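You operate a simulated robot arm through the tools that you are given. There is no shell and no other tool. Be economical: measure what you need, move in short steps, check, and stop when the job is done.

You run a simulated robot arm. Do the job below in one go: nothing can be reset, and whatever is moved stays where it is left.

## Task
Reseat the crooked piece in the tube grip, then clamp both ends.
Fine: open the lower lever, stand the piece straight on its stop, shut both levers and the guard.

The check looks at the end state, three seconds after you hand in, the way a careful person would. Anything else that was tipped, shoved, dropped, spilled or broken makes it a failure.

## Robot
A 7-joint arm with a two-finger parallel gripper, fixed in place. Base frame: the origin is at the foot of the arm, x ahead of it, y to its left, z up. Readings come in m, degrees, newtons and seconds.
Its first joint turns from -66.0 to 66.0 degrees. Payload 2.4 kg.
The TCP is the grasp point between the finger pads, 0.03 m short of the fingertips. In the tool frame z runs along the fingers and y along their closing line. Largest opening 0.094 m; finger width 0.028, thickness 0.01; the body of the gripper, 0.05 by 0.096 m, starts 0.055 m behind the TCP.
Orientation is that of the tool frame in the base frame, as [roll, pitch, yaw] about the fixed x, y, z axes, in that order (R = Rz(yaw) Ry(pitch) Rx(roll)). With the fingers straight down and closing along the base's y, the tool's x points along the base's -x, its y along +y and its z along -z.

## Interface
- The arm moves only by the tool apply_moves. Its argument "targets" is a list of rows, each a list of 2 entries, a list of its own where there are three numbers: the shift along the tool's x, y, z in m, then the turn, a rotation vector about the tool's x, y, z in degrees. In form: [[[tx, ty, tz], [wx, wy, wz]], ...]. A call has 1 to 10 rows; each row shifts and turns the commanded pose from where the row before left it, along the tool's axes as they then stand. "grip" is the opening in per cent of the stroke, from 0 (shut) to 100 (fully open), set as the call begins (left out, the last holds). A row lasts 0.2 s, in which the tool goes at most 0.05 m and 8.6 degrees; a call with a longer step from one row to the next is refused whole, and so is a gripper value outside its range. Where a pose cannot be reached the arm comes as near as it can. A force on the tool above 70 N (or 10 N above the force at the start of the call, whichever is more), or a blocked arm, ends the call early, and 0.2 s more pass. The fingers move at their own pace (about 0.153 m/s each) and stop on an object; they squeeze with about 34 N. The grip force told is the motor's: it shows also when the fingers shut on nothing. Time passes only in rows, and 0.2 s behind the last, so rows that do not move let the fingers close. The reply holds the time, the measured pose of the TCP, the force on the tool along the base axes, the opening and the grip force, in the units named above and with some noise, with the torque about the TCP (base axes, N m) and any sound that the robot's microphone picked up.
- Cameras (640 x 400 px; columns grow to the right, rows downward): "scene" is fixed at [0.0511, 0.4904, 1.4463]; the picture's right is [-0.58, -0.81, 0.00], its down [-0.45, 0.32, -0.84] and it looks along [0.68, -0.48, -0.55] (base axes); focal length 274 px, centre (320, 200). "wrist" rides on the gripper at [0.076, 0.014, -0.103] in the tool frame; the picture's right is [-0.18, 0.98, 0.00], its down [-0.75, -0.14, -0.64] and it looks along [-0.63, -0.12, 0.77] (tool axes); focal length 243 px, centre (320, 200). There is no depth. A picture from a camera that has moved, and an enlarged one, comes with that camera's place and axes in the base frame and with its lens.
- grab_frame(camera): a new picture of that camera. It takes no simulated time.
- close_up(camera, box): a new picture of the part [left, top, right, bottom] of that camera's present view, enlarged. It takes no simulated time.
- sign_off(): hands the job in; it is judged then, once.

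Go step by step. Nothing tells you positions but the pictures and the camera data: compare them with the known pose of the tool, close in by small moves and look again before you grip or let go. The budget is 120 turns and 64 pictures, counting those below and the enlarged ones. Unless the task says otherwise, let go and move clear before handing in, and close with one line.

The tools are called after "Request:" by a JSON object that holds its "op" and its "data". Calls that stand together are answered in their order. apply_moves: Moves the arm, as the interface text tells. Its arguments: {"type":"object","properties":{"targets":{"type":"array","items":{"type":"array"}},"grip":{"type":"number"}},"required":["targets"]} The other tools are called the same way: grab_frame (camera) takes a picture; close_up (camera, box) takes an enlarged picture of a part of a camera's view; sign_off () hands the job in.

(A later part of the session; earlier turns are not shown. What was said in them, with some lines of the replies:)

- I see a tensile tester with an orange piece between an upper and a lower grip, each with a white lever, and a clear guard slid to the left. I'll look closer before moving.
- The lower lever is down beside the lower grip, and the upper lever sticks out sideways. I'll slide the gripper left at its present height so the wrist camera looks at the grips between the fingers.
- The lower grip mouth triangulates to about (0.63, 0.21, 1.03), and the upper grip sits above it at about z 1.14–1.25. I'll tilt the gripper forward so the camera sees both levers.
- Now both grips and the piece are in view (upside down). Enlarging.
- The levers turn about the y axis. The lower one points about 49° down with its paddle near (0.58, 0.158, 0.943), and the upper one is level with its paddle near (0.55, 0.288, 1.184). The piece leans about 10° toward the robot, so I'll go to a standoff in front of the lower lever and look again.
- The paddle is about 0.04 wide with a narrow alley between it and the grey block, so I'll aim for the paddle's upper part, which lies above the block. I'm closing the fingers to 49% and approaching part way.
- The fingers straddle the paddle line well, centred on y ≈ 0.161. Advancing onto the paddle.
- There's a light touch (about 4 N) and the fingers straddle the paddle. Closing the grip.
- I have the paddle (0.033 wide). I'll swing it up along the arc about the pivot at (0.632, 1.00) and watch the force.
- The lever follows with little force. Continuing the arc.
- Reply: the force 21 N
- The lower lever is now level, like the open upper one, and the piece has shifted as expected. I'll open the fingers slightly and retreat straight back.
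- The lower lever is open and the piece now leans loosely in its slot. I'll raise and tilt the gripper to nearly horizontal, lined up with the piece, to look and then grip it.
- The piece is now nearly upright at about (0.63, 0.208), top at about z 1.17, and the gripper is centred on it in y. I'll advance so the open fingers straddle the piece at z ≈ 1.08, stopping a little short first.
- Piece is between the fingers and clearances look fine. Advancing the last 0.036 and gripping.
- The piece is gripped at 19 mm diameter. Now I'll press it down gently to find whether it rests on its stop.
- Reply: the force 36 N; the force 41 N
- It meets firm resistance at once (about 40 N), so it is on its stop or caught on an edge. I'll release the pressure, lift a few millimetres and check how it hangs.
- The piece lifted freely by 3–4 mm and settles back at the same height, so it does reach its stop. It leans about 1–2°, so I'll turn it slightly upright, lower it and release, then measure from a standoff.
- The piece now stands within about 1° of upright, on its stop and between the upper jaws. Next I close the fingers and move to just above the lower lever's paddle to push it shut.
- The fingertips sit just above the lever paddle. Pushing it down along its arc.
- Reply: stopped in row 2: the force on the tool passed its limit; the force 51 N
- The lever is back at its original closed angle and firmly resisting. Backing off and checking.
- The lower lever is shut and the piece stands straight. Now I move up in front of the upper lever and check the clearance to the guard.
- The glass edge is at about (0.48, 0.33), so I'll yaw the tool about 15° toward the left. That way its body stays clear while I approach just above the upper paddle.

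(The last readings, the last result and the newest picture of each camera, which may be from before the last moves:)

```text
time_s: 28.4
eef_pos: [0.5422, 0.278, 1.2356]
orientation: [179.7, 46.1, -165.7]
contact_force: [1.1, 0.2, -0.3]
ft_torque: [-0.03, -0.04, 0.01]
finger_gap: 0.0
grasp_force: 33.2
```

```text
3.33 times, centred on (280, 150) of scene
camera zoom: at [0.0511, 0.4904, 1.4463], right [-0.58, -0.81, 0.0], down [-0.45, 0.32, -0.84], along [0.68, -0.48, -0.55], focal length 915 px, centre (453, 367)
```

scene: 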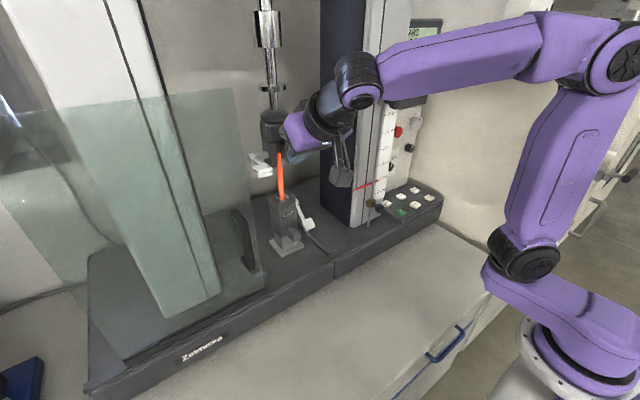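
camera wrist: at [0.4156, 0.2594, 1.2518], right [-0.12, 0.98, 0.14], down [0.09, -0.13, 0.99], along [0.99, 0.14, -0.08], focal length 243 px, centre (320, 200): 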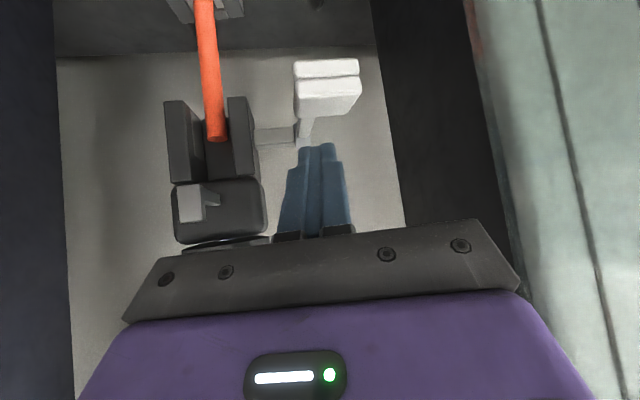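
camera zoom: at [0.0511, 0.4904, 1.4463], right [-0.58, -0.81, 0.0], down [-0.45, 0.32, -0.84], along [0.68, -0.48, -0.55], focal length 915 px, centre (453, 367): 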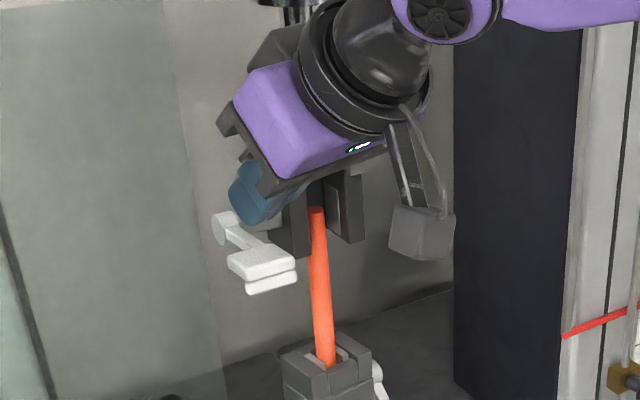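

Fingertips are aligned over the upper paddle. Pushing it down along its arc.

Request:
{"op": "apply_moves", "data": {"targets": [[[0.0151, 0, 0.0146], [0, 0, 0]], [[0.0082, -0.0017, 0.0174], [0, 0, 0]], [[0.0095, -0.0012, 0.016], [0, 0, 0]]]}}

Request:
{"op": "apply_moves", "data": {"targets": [[[0.0053, -0.0015, 0.0132], [0, 0, 0]], [[0.0053, -0.001, 0.0107], [0, 0, 0]]]}}

Request:
{"op": "close_up", "data": {"camera": "scene", "box": [220, 90, 340, 210]}}

```text
time_s: 29.2
eef_pos: [0.5532, 0.2786, 1.1783]
orientation: [179.7, 46.3, -165.5]
contact_force: [2.6, -0.4, 2.7]
ft_torque: [-0.02, -0.11, 0.01]
finger_gap: 0.0001
grasp_force: 33.4
```

```text
time_s: 29.8
eef_pos: [0.5604, 0.2787, 1.1674]
orientation: [179.5, 47.4, -166.0]
contact_force: [-41.0, -18.3, 20.2]
ft_torque: [-0.36, 0.09, -0.51]
finger_gap: 0.0
grasp_force: 32.9
stopped in row 2: the force on the tool passed its limit (the readings are from after the stop); the commanded pose is now the measured one
```

```text
3.33 times, centred on (280, 150) of scene
camera zoom: at [0.0493, 0.4896, 1.4467], right [-0.58, -0.81, 0.0], down [-0.45, 0.32, -0.84], along [0.68, -0.48, -0.55], focal length 915 px, centre (453, 367)
```

zoom: 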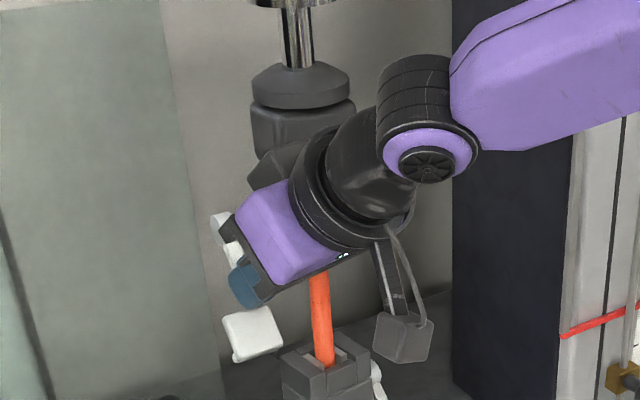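

Upper lever has swung down and resists firmly. Backing off the way I came and checking.

Request:
{"op": "apply_moves", "data": {"targets": [[[-0.004, 0, -0.03], [0, 0, 0]], [[-0.01, -0.01, -0.04], [0, 0, 0]], [[-0.01, -0.01, -0.04], [0, 0, 0]], [[0, -0.02, -0.04], [0, 0, 0]], [[0, 0, 0], [0, 0, 0]]]}}

Request:
{"op": "grab_frame", "data": {"camera": "wrist"}}

Request:
{"op": "close_up", "data": {"camera": "scene", "box": [220, 110, 340, 230]}}

```text
time_s: 31.0
eef_pos: [0.4834, 0.2166, 1.2847]
orientation: [179.4, 47.3, -165.8]
contact_force: [0.3, -0.2, 0.4]
ft_torque: [0.01, 0.01, 0.03]
finger_gap: 0.0001
grasp_force: 33.4
```

```text
21 pictures are left
camera wrist: at [0.3568, 0.1974, 1.2989], right [-0.13, 0.98, 0.14], down [0.08, -0.13, 0.99], along [0.99, 0.14, -0.06], focal length 243 px, centre (320, 200)
```

wrist: 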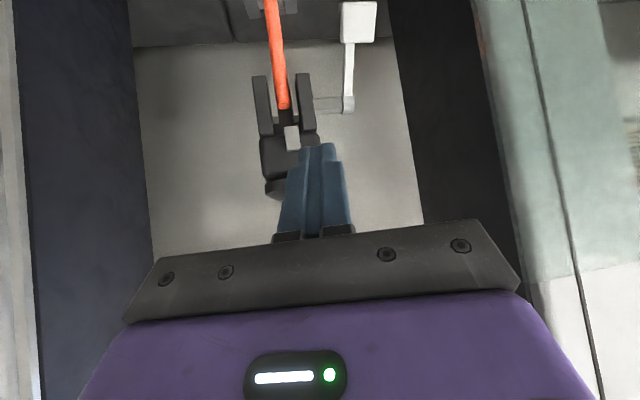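

```text
3.33 times, centred on (280, 170) of scene
camera zoom: at [0.0511, 0.4904, 1.4463], right [-0.58, -0.81, 0.0], down [-0.45, 0.32, -0.84], along [0.68, -0.48, -0.55], focal length 915 px, centre (453, 300)
```

zoom: 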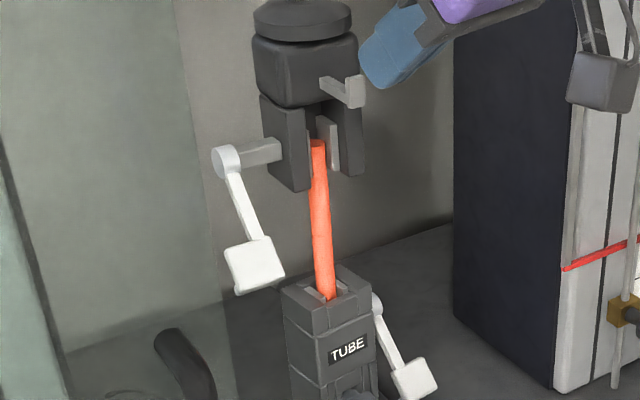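

Both levers now point down at matching angles with the jaws on the piece. I'll check its straightness more closely.

Request:
{"op": "close_up", "data": {"camera": "scene", "box": [255, 140, 305, 205]}}

Request:
{"op": "close_up", "data": {"camera": "wrist", "box": [240, 0, 390, 150]}}

```text
6.15 times, centred on (280, 172) of scene
camera zoom: at [0.0511, 0.4904, 1.4463], right [-0.58, -0.81, 0.0], down [-0.45, 0.32, -0.84], along [0.68, -0.48, -0.55], focal length 1688 px, centre (566, 369)
```

zoom: 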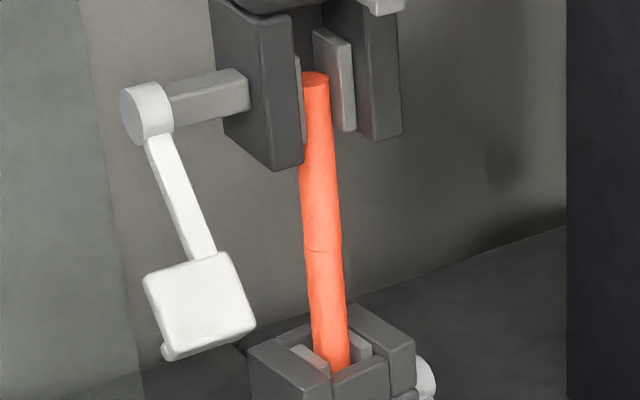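

```text
2.67 times, centred on (315, 75) of wrist
camera zoom: at [0.3568, 0.1974, 1.2989], right [-0.13, 0.98, 0.14], down [0.08, -0.13, 0.99], along [0.99, 0.14, -0.06], focal length 647 px, centre (333, 533)
```

zoom: 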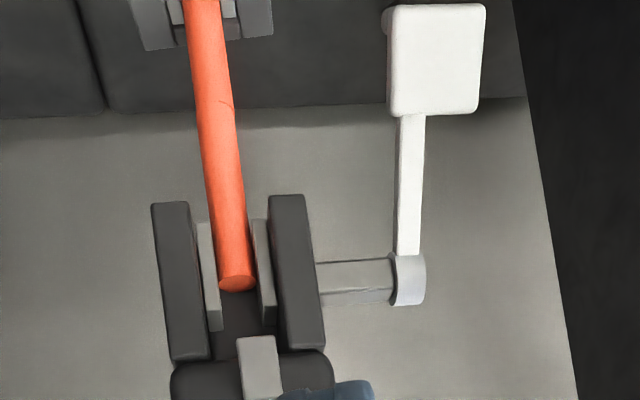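

There is a faint line at mid-length on the piece; let me zoom in on it.

Request:
{"op": "close_up", "data": {"camera": "scene", "box": [272, 148, 298, 202]}}

Request:
{"op": "close_up", "data": {"camera": "wrist", "box": [265, 0, 315, 75]}}

```text
7.41 times, centred on (285, 175) of scene
camera zoom: at [0.0511, 0.4904, 1.4463], right [-0.58, -0.81, 0.0], down [-0.45, 0.32, -0.84], along [0.68, -0.48, -0.55], focal length 2032 px, centre (579, 385)
```

zoom: 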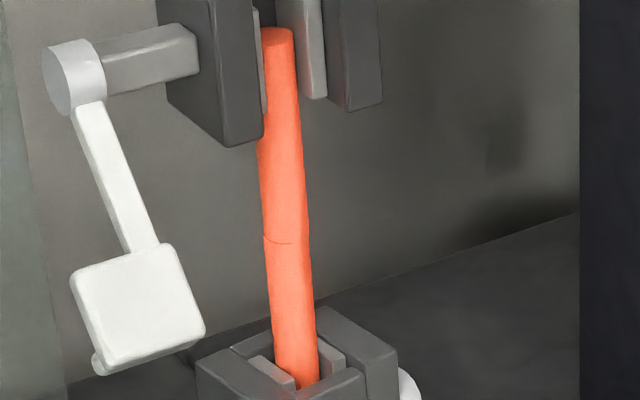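

```text
5.33 times, centred on (290, 38) of wrist
camera zoom: at [0.3568, 0.1974, 1.2989], right [-0.13, 0.98, 0.14], down [0.08, -0.13, 0.99], along [0.99, 0.14, -0.06], focal length 1294 px, centre (480, 1067)
```

zoom: 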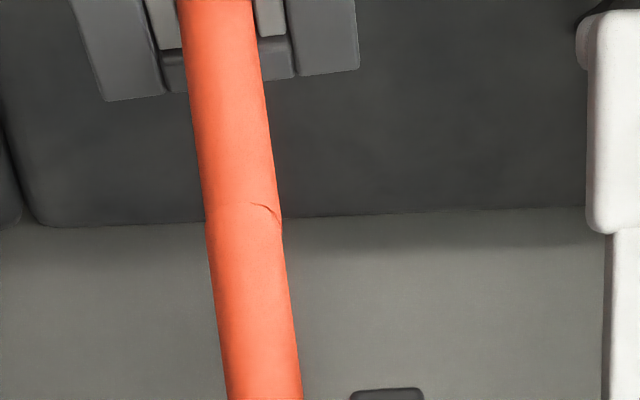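

The piece shows a slight bow since the upper clamp closed, probably because I pushed the hanging upper grip sideways at the end. I'll reopen that lever by lifting it from below, see whether the piece straightens, and close it again more gently.

Request:
{"op": "apply_moves", "data": {"targets": [[[0.0262, 0.0081, 0.0238], [0, 0, 0]], [[0.0262, 0.0081, 0.0238], [0, 0, 0]], [[0.0262, 0.0081, 0.0238], [0, 0, 0]], [[0.0262, 0.0081, 0.0238], [0, 0, 0]], [[0.0262, 0.0081, 0.0238], [0, 0, 0]], [[0, 0, 0], [0, -7.6, 0]], [[0, 0, 0], [0, -7.6, 0]], [[0, 0, 0], [0, -7.6, 0]], [[0, 0, 0], [0, 0, 0]]]}}

Request:
{"op": "grab_frame", "data": {"camera": "wrist"}}

```text
time_s: 33.0
eef_pos: [0.4727, 0.248, 1.1058]
orientation: [-177.7, 64.7, -164.7]
contact_force: [-0.7, -0.1, -0.1]
ft_torque: [0.0, -0.05, 0.0]
finger_gap: 0.0
grasp_force: 32.5
out of reach, approached as far as the arm can: row 6
```

```text
15 pictures are left
camera wrist: at [0.3471, 0.233, 1.081], right [-0.15, 0.98, 0.15], down [-0.22, -0.18, 0.96], along [0.96, 0.11, 0.24], focal length 243 px, centre (320, 200)
```

wrist: 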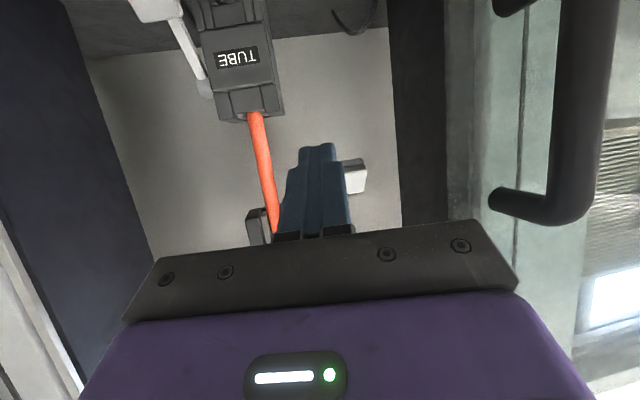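

The paddle is where I expect it, just beyond and left of the fingertips. Sliding the fingers underneath it, then lifting in small steps.

Request:
{"op": "apply_moves", "data": {"targets": [[[0, 0.003, 0.032], [0, 0, 0]], [[0, 0.003, 0.032], [0, 0, 0]], [[0, 0.003, 0.031], [0, 0, 0]], [[-0.009, 0, -0.0043], [0, 0, 0]], [[-0.009, 0, -0.0043], [0, 0, 0]]]}}

Request:
{"op": "apply_moves", "data": {"targets": [[[-0.009, 0, -0.0043], [0, 0, 0]], [[-0.009, 0, -0.0043], [0, 0, 0]], [[-0.009, 0, -0.0043], [0, 0, 0]]]}}

Request:
{"op": "close_up", "data": {"camera": "scene", "box": [220, 110, 340, 230]}}

```text
time_s: 34.2
eef_pos: [0.5529, 0.2774, 1.084]
orientation: [-177.5, 64.5, -164.7]
contact_force: [-0.3, 0.6, -0.3]
ft_torque: [-0.03, 0.0, -0.03]
finger_gap: 0.0
grasp_force: 32.9
```

```text
time_s: 35.0
eef_pos: [0.5462, 0.2778, 1.1009]
orientation: [-177.3, 62.4, -163.8]
contact_force: [-39.1, -9.7, -40.4]
ft_torque: [0.38, -0.1, -0.32]
finger_gap: 0.0
grasp_force: 33.6
```

```text
3.33 times, centred on (280, 170) of scene
camera zoom: at [0.0505, 0.4905, 1.4463], right [-0.58, -0.81, 0.0], down [-0.45, 0.32, -0.84], along [0.68, -0.48, -0.55], focal length 915 px, centre (453, 300)
```

zoom: 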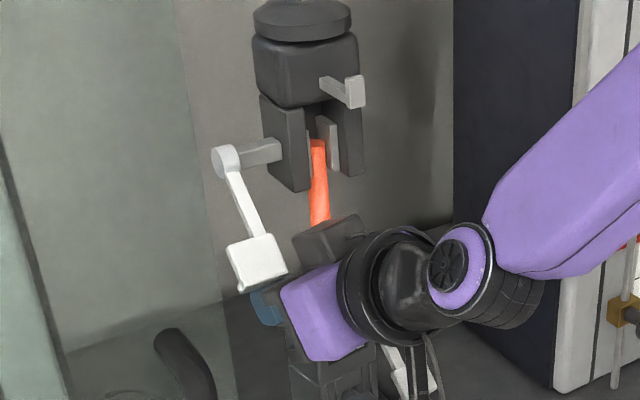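

That contact just pushes along the lever rather than turning it, so this isn't the way. Backing down and out, then looking again.

Request:
{"op": "apply_moves", "data": {"targets": [[[0.012, 0, 0.0057], [0, 0, 0]], [[0.015, 0, 0.007], [0, 0, 0]], [[0, -0.003, -0.04], [0, 0, 0]], [[0, -0.003, -0.04], [0, 0, 0]], [[0, -0.003, -0.03], [0, 0, 0]], [[0, 0, 0], [0, 0, 0]]]}}

Request:
{"op": "close_up", "data": {"camera": "scene", "box": [255, 140, 305, 205]}}

```text
time_s: 36.4
eef_pos: [0.458, 0.2451, 1.1318]
orientation: [-177.6, 64.6, -164.7]
contact_force: [-1.4, -0.3, 0.1]
ft_torque: [0.01, 0.03, 0.0]
finger_gap: 0.0001
grasp_force: 32.7
```

```text
6.15 times, centred on (280, 172) of scene
camera zoom: at [0.0511, 0.4904, 1.4463], right [-0.58, -0.81, 0.0], down [-0.45, 0.32, -0.84], along [0.68, -0.48, -0.55], focal length 1688 px, centre (566, 369)
```

zoom: 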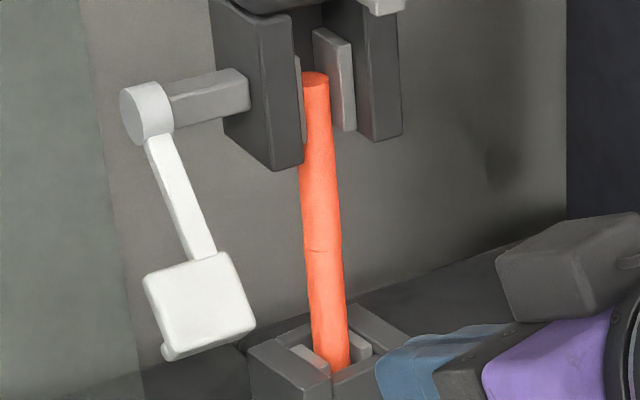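

On closer measurement the piece is straight to about 1° in both halves, with both levers fully down, so I leave it clamped. Next is the guard: its handle bar is near (0.46, 0.39), z 1.0–1.15, in front of the glass. I'll back away and turn the tool vertical.

Request:
{"op": "apply_moves", "data": {"targets": [[[0, 0, -0.04], [0, 0, 0]], [[-0.02, 0, -0.02], [0, 8, 0]], [[-0.02, 0, -0.02], [0, 8, 0]], [[-0.01, 0, -0.02], [0, 8, 0]], [[0, 0, -0.02], [0, 8, 0]], [[0, 0, 0], [0, 8, 0]], [[0, 0, 0], [0, 8, 0]], [[0, 0, 0], [0, 8, 0]], [[0, 0, 0], [0, 8, 0]]], "grip": 70}}

Request:
{"op": "apply_moves", "data": {"targets": [[[0, 0, 0], [0, 0, 7.4]], [[0, 0, 0], [0, 0, 7.4]], [[0, 0, 0], [0, 0, 0]]]}}

```text
time_s: 38.4
eef_pos: [0.3862, 0.2321, 1.2395]
orientation: [-179.1, 0.4, -166.7]
contact_force: [-0.6, 0.0, 0.5]
ft_torque: [-0.04, -0.02, 0.0]
finger_gap: 0.0658
grasp_force: 0.0
```

```text
time_s: 39.2
eef_pos: [0.3862, 0.2319, 1.2399]
orientation: [-179.2, 0.8, 178.2]
contact_force: [-1.0, -0.8, 0.2]
ft_torque: [0.01, 0.05, 0.0]
finger_gap: 0.0658
grasp_force: 0.0
```

Request:
{"op": "apply_moves", "data": {"targets": [[[-0.006, 0.038, -0.0025], [0, 0, 0]], [[-0.006, 0.038, -0.0025], [0, 0, 0]], [[-0.006, 0.038, -0.0025], [0, 0, 0]], [[-0.006, 0.038, -0.0025], [0, 0, 0]], [[0, 0, 0], [0, 0, 0]]]}}

Request:
{"op": "grab_frame", "data": {"camera": "wrist"}}

Request:
{"op": "close_up", "data": {"camera": "scene", "box": [160, 100, 340, 300]}}

```text
time_s: 40.4
eef_pos: [0.4154, 0.3832, 1.2473]
orientation: [-179.3, 0.8, 178.4]
contact_force: [0.0, -0.3, 0.3]
ft_torque: [0.02, -0.04, 0.0]
finger_gap: 0.066
grasp_force: 0.1
```

```text
12 pictures are left
camera wrist: at [0.3377, 0.4007, 1.35], right [0.21, 0.98, -0.01], down [0.74, -0.15, 0.65], along [0.64, -0.15, -0.76], focal length 243 px, centre (320, 200)
```

wrist: 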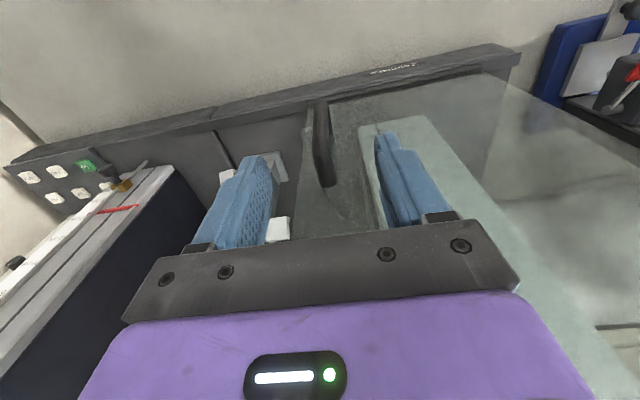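

```text
2.00 times, centred on (250, 200) of scene
camera zoom: at [0.0511, 0.4904, 1.4463], right [-0.58, -0.81, 0.0], down [-0.45, 0.32, -0.84], along [0.68, -0.48, -0.55], focal length 549 px, centre (460, 200)
```

zoom: 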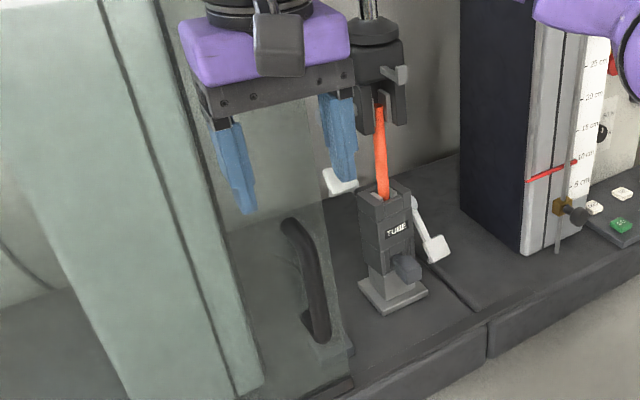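

The handle bar is about at (0.455, 0.373), running from z 1.02 to 1.15. I'll straddle it from above with the open fingers.

Request:
{"op": "apply_moves", "data": {"targets": [[[-0.018, -0.005, 0], [0, 0, 0]], [[-0.018, -0.005, 0], [0, 0, 0]], [[0, 0, 0.035], [0, 0, 0]], [[0, 0, 0.035], [0, 0, 0]], [[0, 0, 0.02], [0, 0, 0]], [[0, 0, 0], [0, 0, 0]]]}}

Request:
{"op": "grab_frame", "data": {"camera": "wrist"}}

Request:
{"op": "close_up", "data": {"camera": "scene", "box": [190, 150, 310, 290]}}

```text
time_s: 41.8
eef_pos: [0.4462, 0.3727, 1.1598]
orientation: [-179.4, 0.8, 178.8]
contact_force: [-36.2, -2.6, 20.0]
ft_torque: [0.41, -3.1, 0.51]
finger_gap: 0.0663
grasp_force: 0.0
```

```text
10 pictures are left
camera wrist: at [0.3696, 0.389, 1.2617], right [0.2, 0.98, -0.01], down [0.74, -0.15, 0.65], along [0.64, -0.14, -0.76], focal length 243 px, centre (320, 200)
```

wrist: 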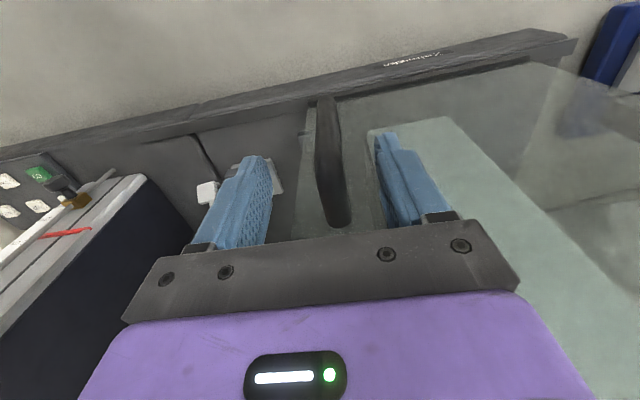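

```text
2.86 times, centred on (250, 220) of scene
camera zoom: at [0.0494, 0.4901, 1.4465], right [-0.58, -0.81, 0.0], down [-0.45, 0.32, -0.84], along [0.68, -0.48, -0.55], focal length 784 px, centre (520, 143)
```

zoom: 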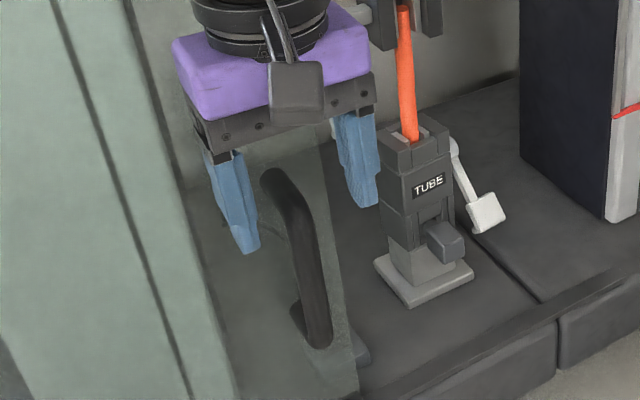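

The gripper body touches the glass, so I'll back off and tilt the tool forward instead. Then only the fingers reach around the bar.

Request:
{"op": "apply_moves", "data": {"targets": [[[0.03, 0, 0], [0, 0, 0]], [[0.005, 0, 0], [0, 0, 0]], [[0, 0, 0], [0, -8, 0]], [[0, 0, 0], [0, -8, 0]], [[0, 0, 0], [0, -8, 0]], [[0, 0, 0], [0, -8, 0]], [[0, 0, 0], [0, -8, 0]], [[0, 0, 0], [0, 0, 0]]]}}

Request:
{"op": "apply_moves", "data": {"targets": [[[0.0097, 0, 0.0224], [0, 0, 0]], [[0.0097, 0, 0.0224], [0, 0, 0]], [[0.0097, 0, 0.0224], [0, 0, 0]], [[0, 0, 0], [0, 0, 0]]]}}

Request:
{"op": "grab_frame", "data": {"camera": "wrist"}}

```text
time_s: 43.6
eef_pos: [0.4175, 0.3723, 1.1575]
orientation: [-179.0, 40.8, 179.1]
contact_force: [-0.2, 0.1, -0.3]
ft_torque: [0.01, 0.0, 0.0]
finger_gap: 0.0655
grasp_force: 0.1
```

```text
time_s: 44.6
eef_pos: [0.4392, 0.3689, 1.0871]
orientation: [-178.9, 40.9, 179.1]
contact_force: [-0.2, -0.4, 0.1]
ft_torque: [-0.02, 0.01, -0.03]
finger_gap: 0.0658
grasp_force: 0.1
```

```text
8 pictures are left
camera wrist: at [0.3149, 0.3869, 1.1153], right [0.17, 0.98, 0.11], down [0.15, -0.13, 0.98], along [0.97, -0.15, -0.17], focal length 243 px, centre (320, 200)
```

wrist: 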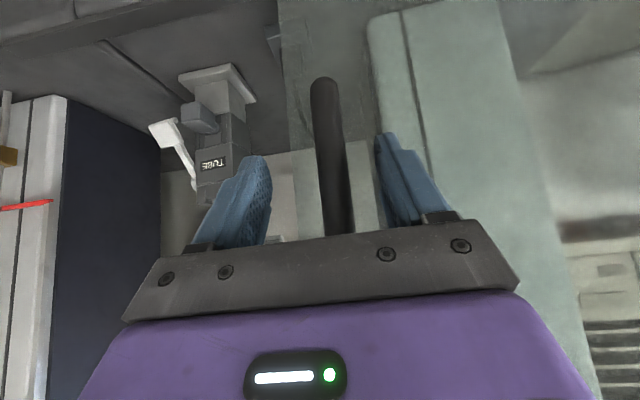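

The bar is between the fingers with no contact force. I'll narrow the opening and slide the guard toward −y.

Request:
{"op": "apply_moves", "data": {"targets": [[[0, 0, 0], [0, 0, 0]], [[0, -0.012, 0], [0, 0, 0]], [[0, -0.015, 0], [0, 0, 0]], [[0, -0.015, 0], [0, 0, 0]], [[0, -0.015, 0], [0, 0, 0]]], "grip": 35}}

Request:
{"op": "close_up", "data": {"camera": "scene", "box": [140, 100, 380, 320]}}

```text
time_s: 45.8
eef_pos: [0.4383, 0.3138, 1.0892]
orientation: [-178.9, 40.8, 179.1]
contact_force: [0.0, 2.2, 0.4]
ft_torque: [-0.03, 0.02, -0.04]
finger_gap: 0.0338
grasp_force: 0.7
```

```text
1.82 times, centred on (260, 210) of scene
camera zoom: at [0.0511, 0.4905, 1.4463], right [-0.58, -0.81, 0.0], down [-0.45, 0.32, -0.84], along [0.68, -0.48, -0.55], focal length 499 px, centre (429, 182)
```

zoom: 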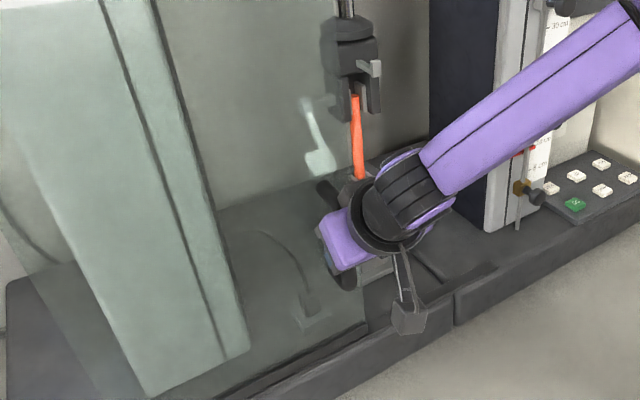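

The guard slides easily at about 2 N. Continuing toward its closed stop.

Request:
{"op": "apply_moves", "data": {"targets": [[[0, -0.015, 0], [0, 0, 0]], [[0, -0.015, 0], [0, 0, 0]], [[0, -0.015, 0], [0, 0, 0]], [[0, -0.015, 0], [0, 0, 0]], [[0, -0.015, 0], [0, 0, 0]], [[0, -0.015, 0], [0, 0, 0]]]}}

Request:
{"op": "apply_moves", "data": {"targets": [[[0, -0.01, 0], [0, 0, 0]], [[0, -0.01, 0], [0, 0, 0]], [[0, -0.01, 0], [0, 0, 0]], [[0, -0.01, 0], [0, 0, 0]]]}}

Request:
{"op": "close_up", "data": {"camera": "scene", "box": [140, 100, 380, 320]}}

```text
time_s: 47.2
eef_pos: [0.435, 0.2216, 1.0897]
orientation: [-178.9, 40.8, 179.1]
contact_force: [-1.8, 2.1, -0.3]
ft_torque: [0.01, 0.02, 0.04]
finger_gap: 0.0338
grasp_force: 0.5
```

```text
time_s: 48.2
eef_pos: [0.4342, 0.1821, 1.0904]
orientation: [-178.8, 40.7, 179.1]
contact_force: [0.2, 2.2, -0.7]
ft_torque: [0.02, -0.01, 0.02]
finger_gap: 0.0342
grasp_force: 0.8
```

```text
1.82 times, centred on (260, 210) of scene
camera zoom: at [0.0511, 0.4905, 1.4463], right [-0.58, -0.81, 0.0], down [-0.45, 0.32, -0.84], along [0.68, -0.48, -0.55], focal length 499 px, centre (429, 182)
```

zoom: 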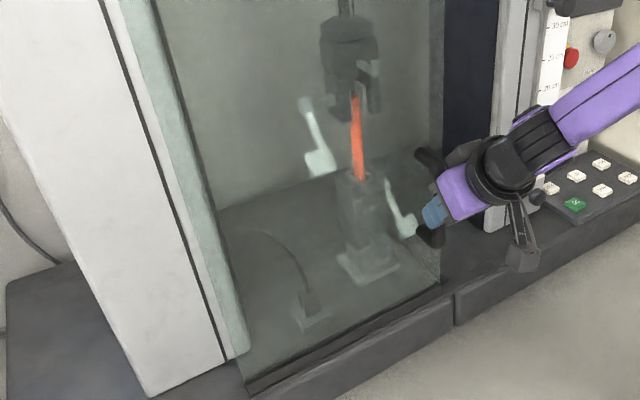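

The guard now covers the grips, but no end stop has been felt yet. Continuing gently.

Request:
{"op": "apply_moves", "data": {"targets": [[[0, -0.008, 0], [0, 0, 0]], [[0, -0.008, 0], [0, 0, 0]], [[0, -0.008, 0], [0, 0, 0]], [[0, -0.008, 0], [0, 0, 0]]]}}

```text
time_s: 49.2
eef_pos: [0.4328, 0.1505, 1.0915]
orientation: [-178.9, 40.8, 179.1]
contact_force: [0.1, 1.8, -0.7]
ft_torque: [0.05, 0.02, 0.01]
finger_gap: 0.0339
grasp_force: 0.9
```

Request:
{"op": "apply_moves", "data": {"targets": [[[0, -0.006, 0], [0, 0, 0]], [[0, -0.006, 0], [0, 0, 0]], [[0, -0.006, 0], [0, 0, 0]], [[0, -0.006, 0], [0, 0, 0]]]}}

Request:
{"op": "close_up", "data": {"camera": "scene", "box": [140, 100, 380, 320]}}

```text
time_s: 50.2
eef_pos: [0.4311, 0.1267, 1.0914]
orientation: [-178.8, 40.8, 179.1]
contact_force: [0.7, 2.7, 1.0]
ft_torque: [0.06, -0.06, 0.04]
finger_gap: 0.034
grasp_force: 1.4
```

```text
1.82 times, centred on (260, 210) of scene
camera zoom: at [0.0511, 0.4905, 1.4463], right [-0.58, -0.81, 0.0], down [-0.45, 0.32, -0.84], along [0.68, -0.48, -0.55], focal length 499 px, centre (429, 182)
```

zoom: 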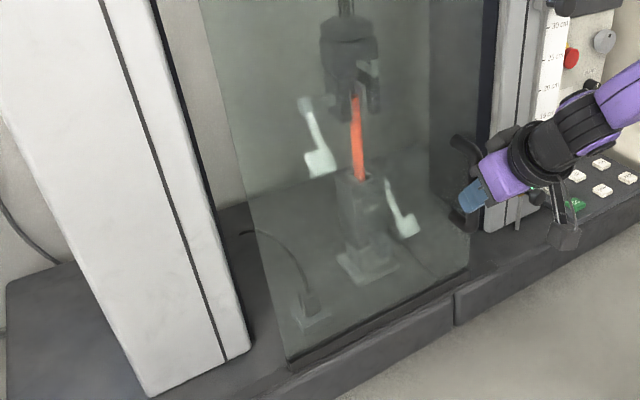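

The panel is almost at the right tower. Continuing in small steps until it stops.

Request:
{"op": "apply_moves", "data": {"targets": [[[0, -0.006, 0], [0, 0, 0]], [[0, -0.006, 0], [0, 0, 0]], [[0, -0.006, 0], [0, 0, 0]]]}}

Request:
{"op": "apply_moves", "data": {"targets": [[[0, -0.005, 0], [0, 0, 0]], [[0, -0.005, 0], [0, 0, 0]]]}}

```text
time_s: 51.0
eef_pos: [0.4325, 0.1087, 1.0918]
orientation: [-178.8, 40.8, 179.1]
contact_force: [-0.4, 2.6, -1.3]
ft_torque: [0.05, -0.02, 0.06]
finger_gap: 0.034
grasp_force: 1.0
```

```text
time_s: 51.6
eef_pos: [0.4318, 0.0995, 1.0909]
orientation: [-179.0, 40.9, 179.0]
contact_force: [0.9, 1.5, 1.4]
ft_torque: [0.04, 0.0, 0.02]
finger_gap: 0.0342
grasp_force: 1.2
```

Request:
{"op": "apply_moves", "data": {"targets": [[[0, -0.005, 0], [0, 0, 0]], [[0, -0.005, 0], [0, 0, 0]]]}}

Request:
{"op": "close_up", "data": {"camera": "scene", "box": [180, 80, 380, 280]}}

```text
time_s: 52.2
eef_pos: [0.4318, 0.0885, 1.0915]
orientation: [-178.9, 40.8, 179.1]
contact_force: [0.6, 2.4, -0.5]
ft_torque: [0.06, -0.06, 0.03]
finger_gap: 0.0344
grasp_force: 1.2
```

```text
2.00 times, centred on (280, 180) of scene
camera zoom: at [0.0511, 0.4905, 1.4463], right [-0.58, -0.81, 0.0], down [-0.45, 0.32, -0.84], along [0.68, -0.48, -0.55], focal length 549 px, centre (400, 240)
```

zoom: 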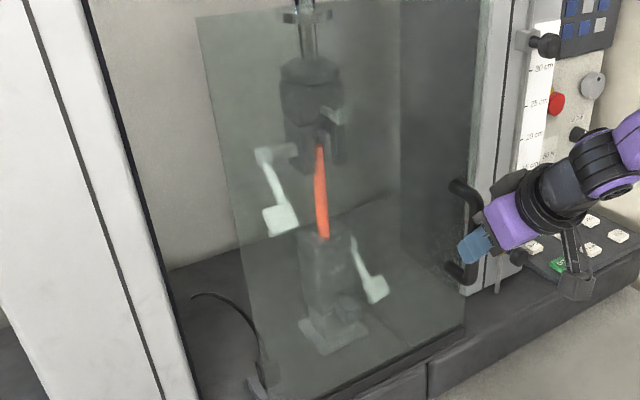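

The panel is now centred on the grips (y ≈ 0.06–0.36). Checking for an end stop with small steps.

Request:
{"op": "apply_moves", "data": {"targets": [[[0, -0.004, 0], [0, 0, 0]], [[0, -0.004, 0], [0, 0, 0]]]}}

Request:
{"op": "apply_moves", "data": {"targets": [[[0, -0.004, 0], [0, 0, 0]], [[0, -0.004, 0], [0, 0, 0]]]}}

```text
time_s: 52.8
eef_pos: [0.4312, 0.0838, 1.0907]
orientation: [-179.0, 40.8, 179.3]
contact_force: [2.1, 15.3, -4.3]
ft_torque: [0.23, 0.06, 0.29]
finger_gap: 0.0415
grasp_force: 7.0
```

```text
time_s: 53.4
eef_pos: [0.4317, 0.0771, 1.0904]
orientation: [-179.3, 40.9, 179.5]
contact_force: [3.0, 32.5, -9.5]
ft_torque: [0.32, 0.37, 0.61]
finger_gap: 0.0513
grasp_force: 16.3
```

That is the end stop (32 N, fingers being forced open), so the guard is shut. Unloading, opening, and retreating straight back along the tool axis.

Request:
{"op": "apply_moves", "data": {"targets": [[[0, 0.008, 0], [0, 0, 0]], [[0, 0.005, 0], [0, 0, 0]]]}}

Request:
{"op": "apply_moves", "data": {"targets": [[[0, 0, 0], [0, 0, 0]], [[0, 0, 0], [0, 0, 0]], [[0, 0, -0.03], [0, 0, 0]], [[0, 0, -0.04], [0, 0, 0]], [[0, 0, -0.04], [0, 0, 0]], [[0, 0, -0.04], [0, 0, 0]]], "grip": 65}}

Request:
{"op": "grab_frame", "data": {"camera": "scene"}}

Request:
{"op": "close_up", "data": {"camera": "scene", "box": [240, 100, 340, 240]}}

```text
time_s: 54.0
eef_pos: [0.4304, 0.0856, 1.0912]
orientation: [-178.9, 40.9, 178.8]
contact_force: [-3.6, 10.5, 1.7]
ft_torque: [0.31, 0.02, 0.25]
finger_gap: 0.0388
grasp_force: 5.9
```

```text
time_s: 55.4
eef_pos: [0.3335, 0.0905, 1.205]
orientation: [-178.8, 40.9, 179.1]
contact_force: [0.6, 0.4, -0.7]
ft_torque: [0.02, -0.01, 0.02]
finger_gap: 0.0612
grasp_force: 0.1
```

```text
3 pictures are left
```

scene: 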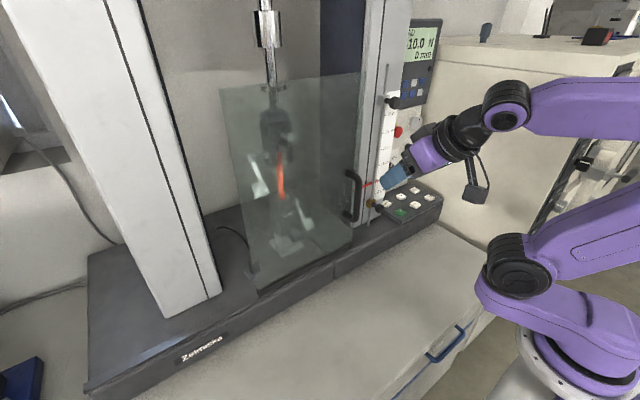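

```text
2.86 times, centred on (290, 170) of scene
camera zoom: at [0.0511, 0.4904, 1.4463], right [-0.58, -0.81, 0.0], down [-0.45, 0.32, -0.84], along [0.68, -0.48, -0.55], focal length 784 px, centre (406, 286)
```

zoom: 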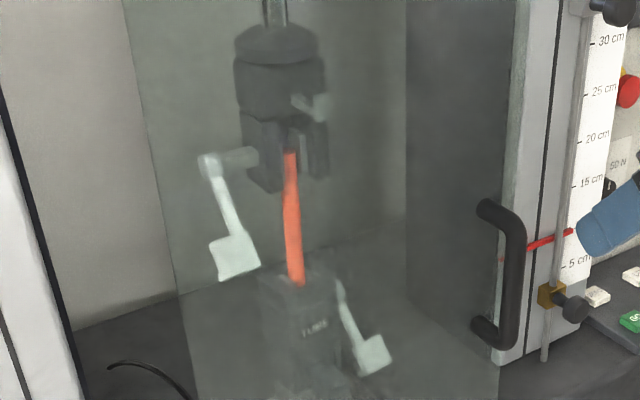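

The guard is closed against its stop, both levers are down, the piece stands upright between the jaws, and the arm is clear. Handing in.

Request:
{"op": "sign_off", "data": {}}

```text
The job is handed in.
```

The piece is back on its stop and clamped at both ends, with both levers shut and the guard closed to its end stop. It stands upright to within about 1°, but the upper half leans slightly and a faint line showed at mid-length after the upper clamp closed. I tried to reopen the upper lever to ease that, but it didn't turn, so I left it clamped.
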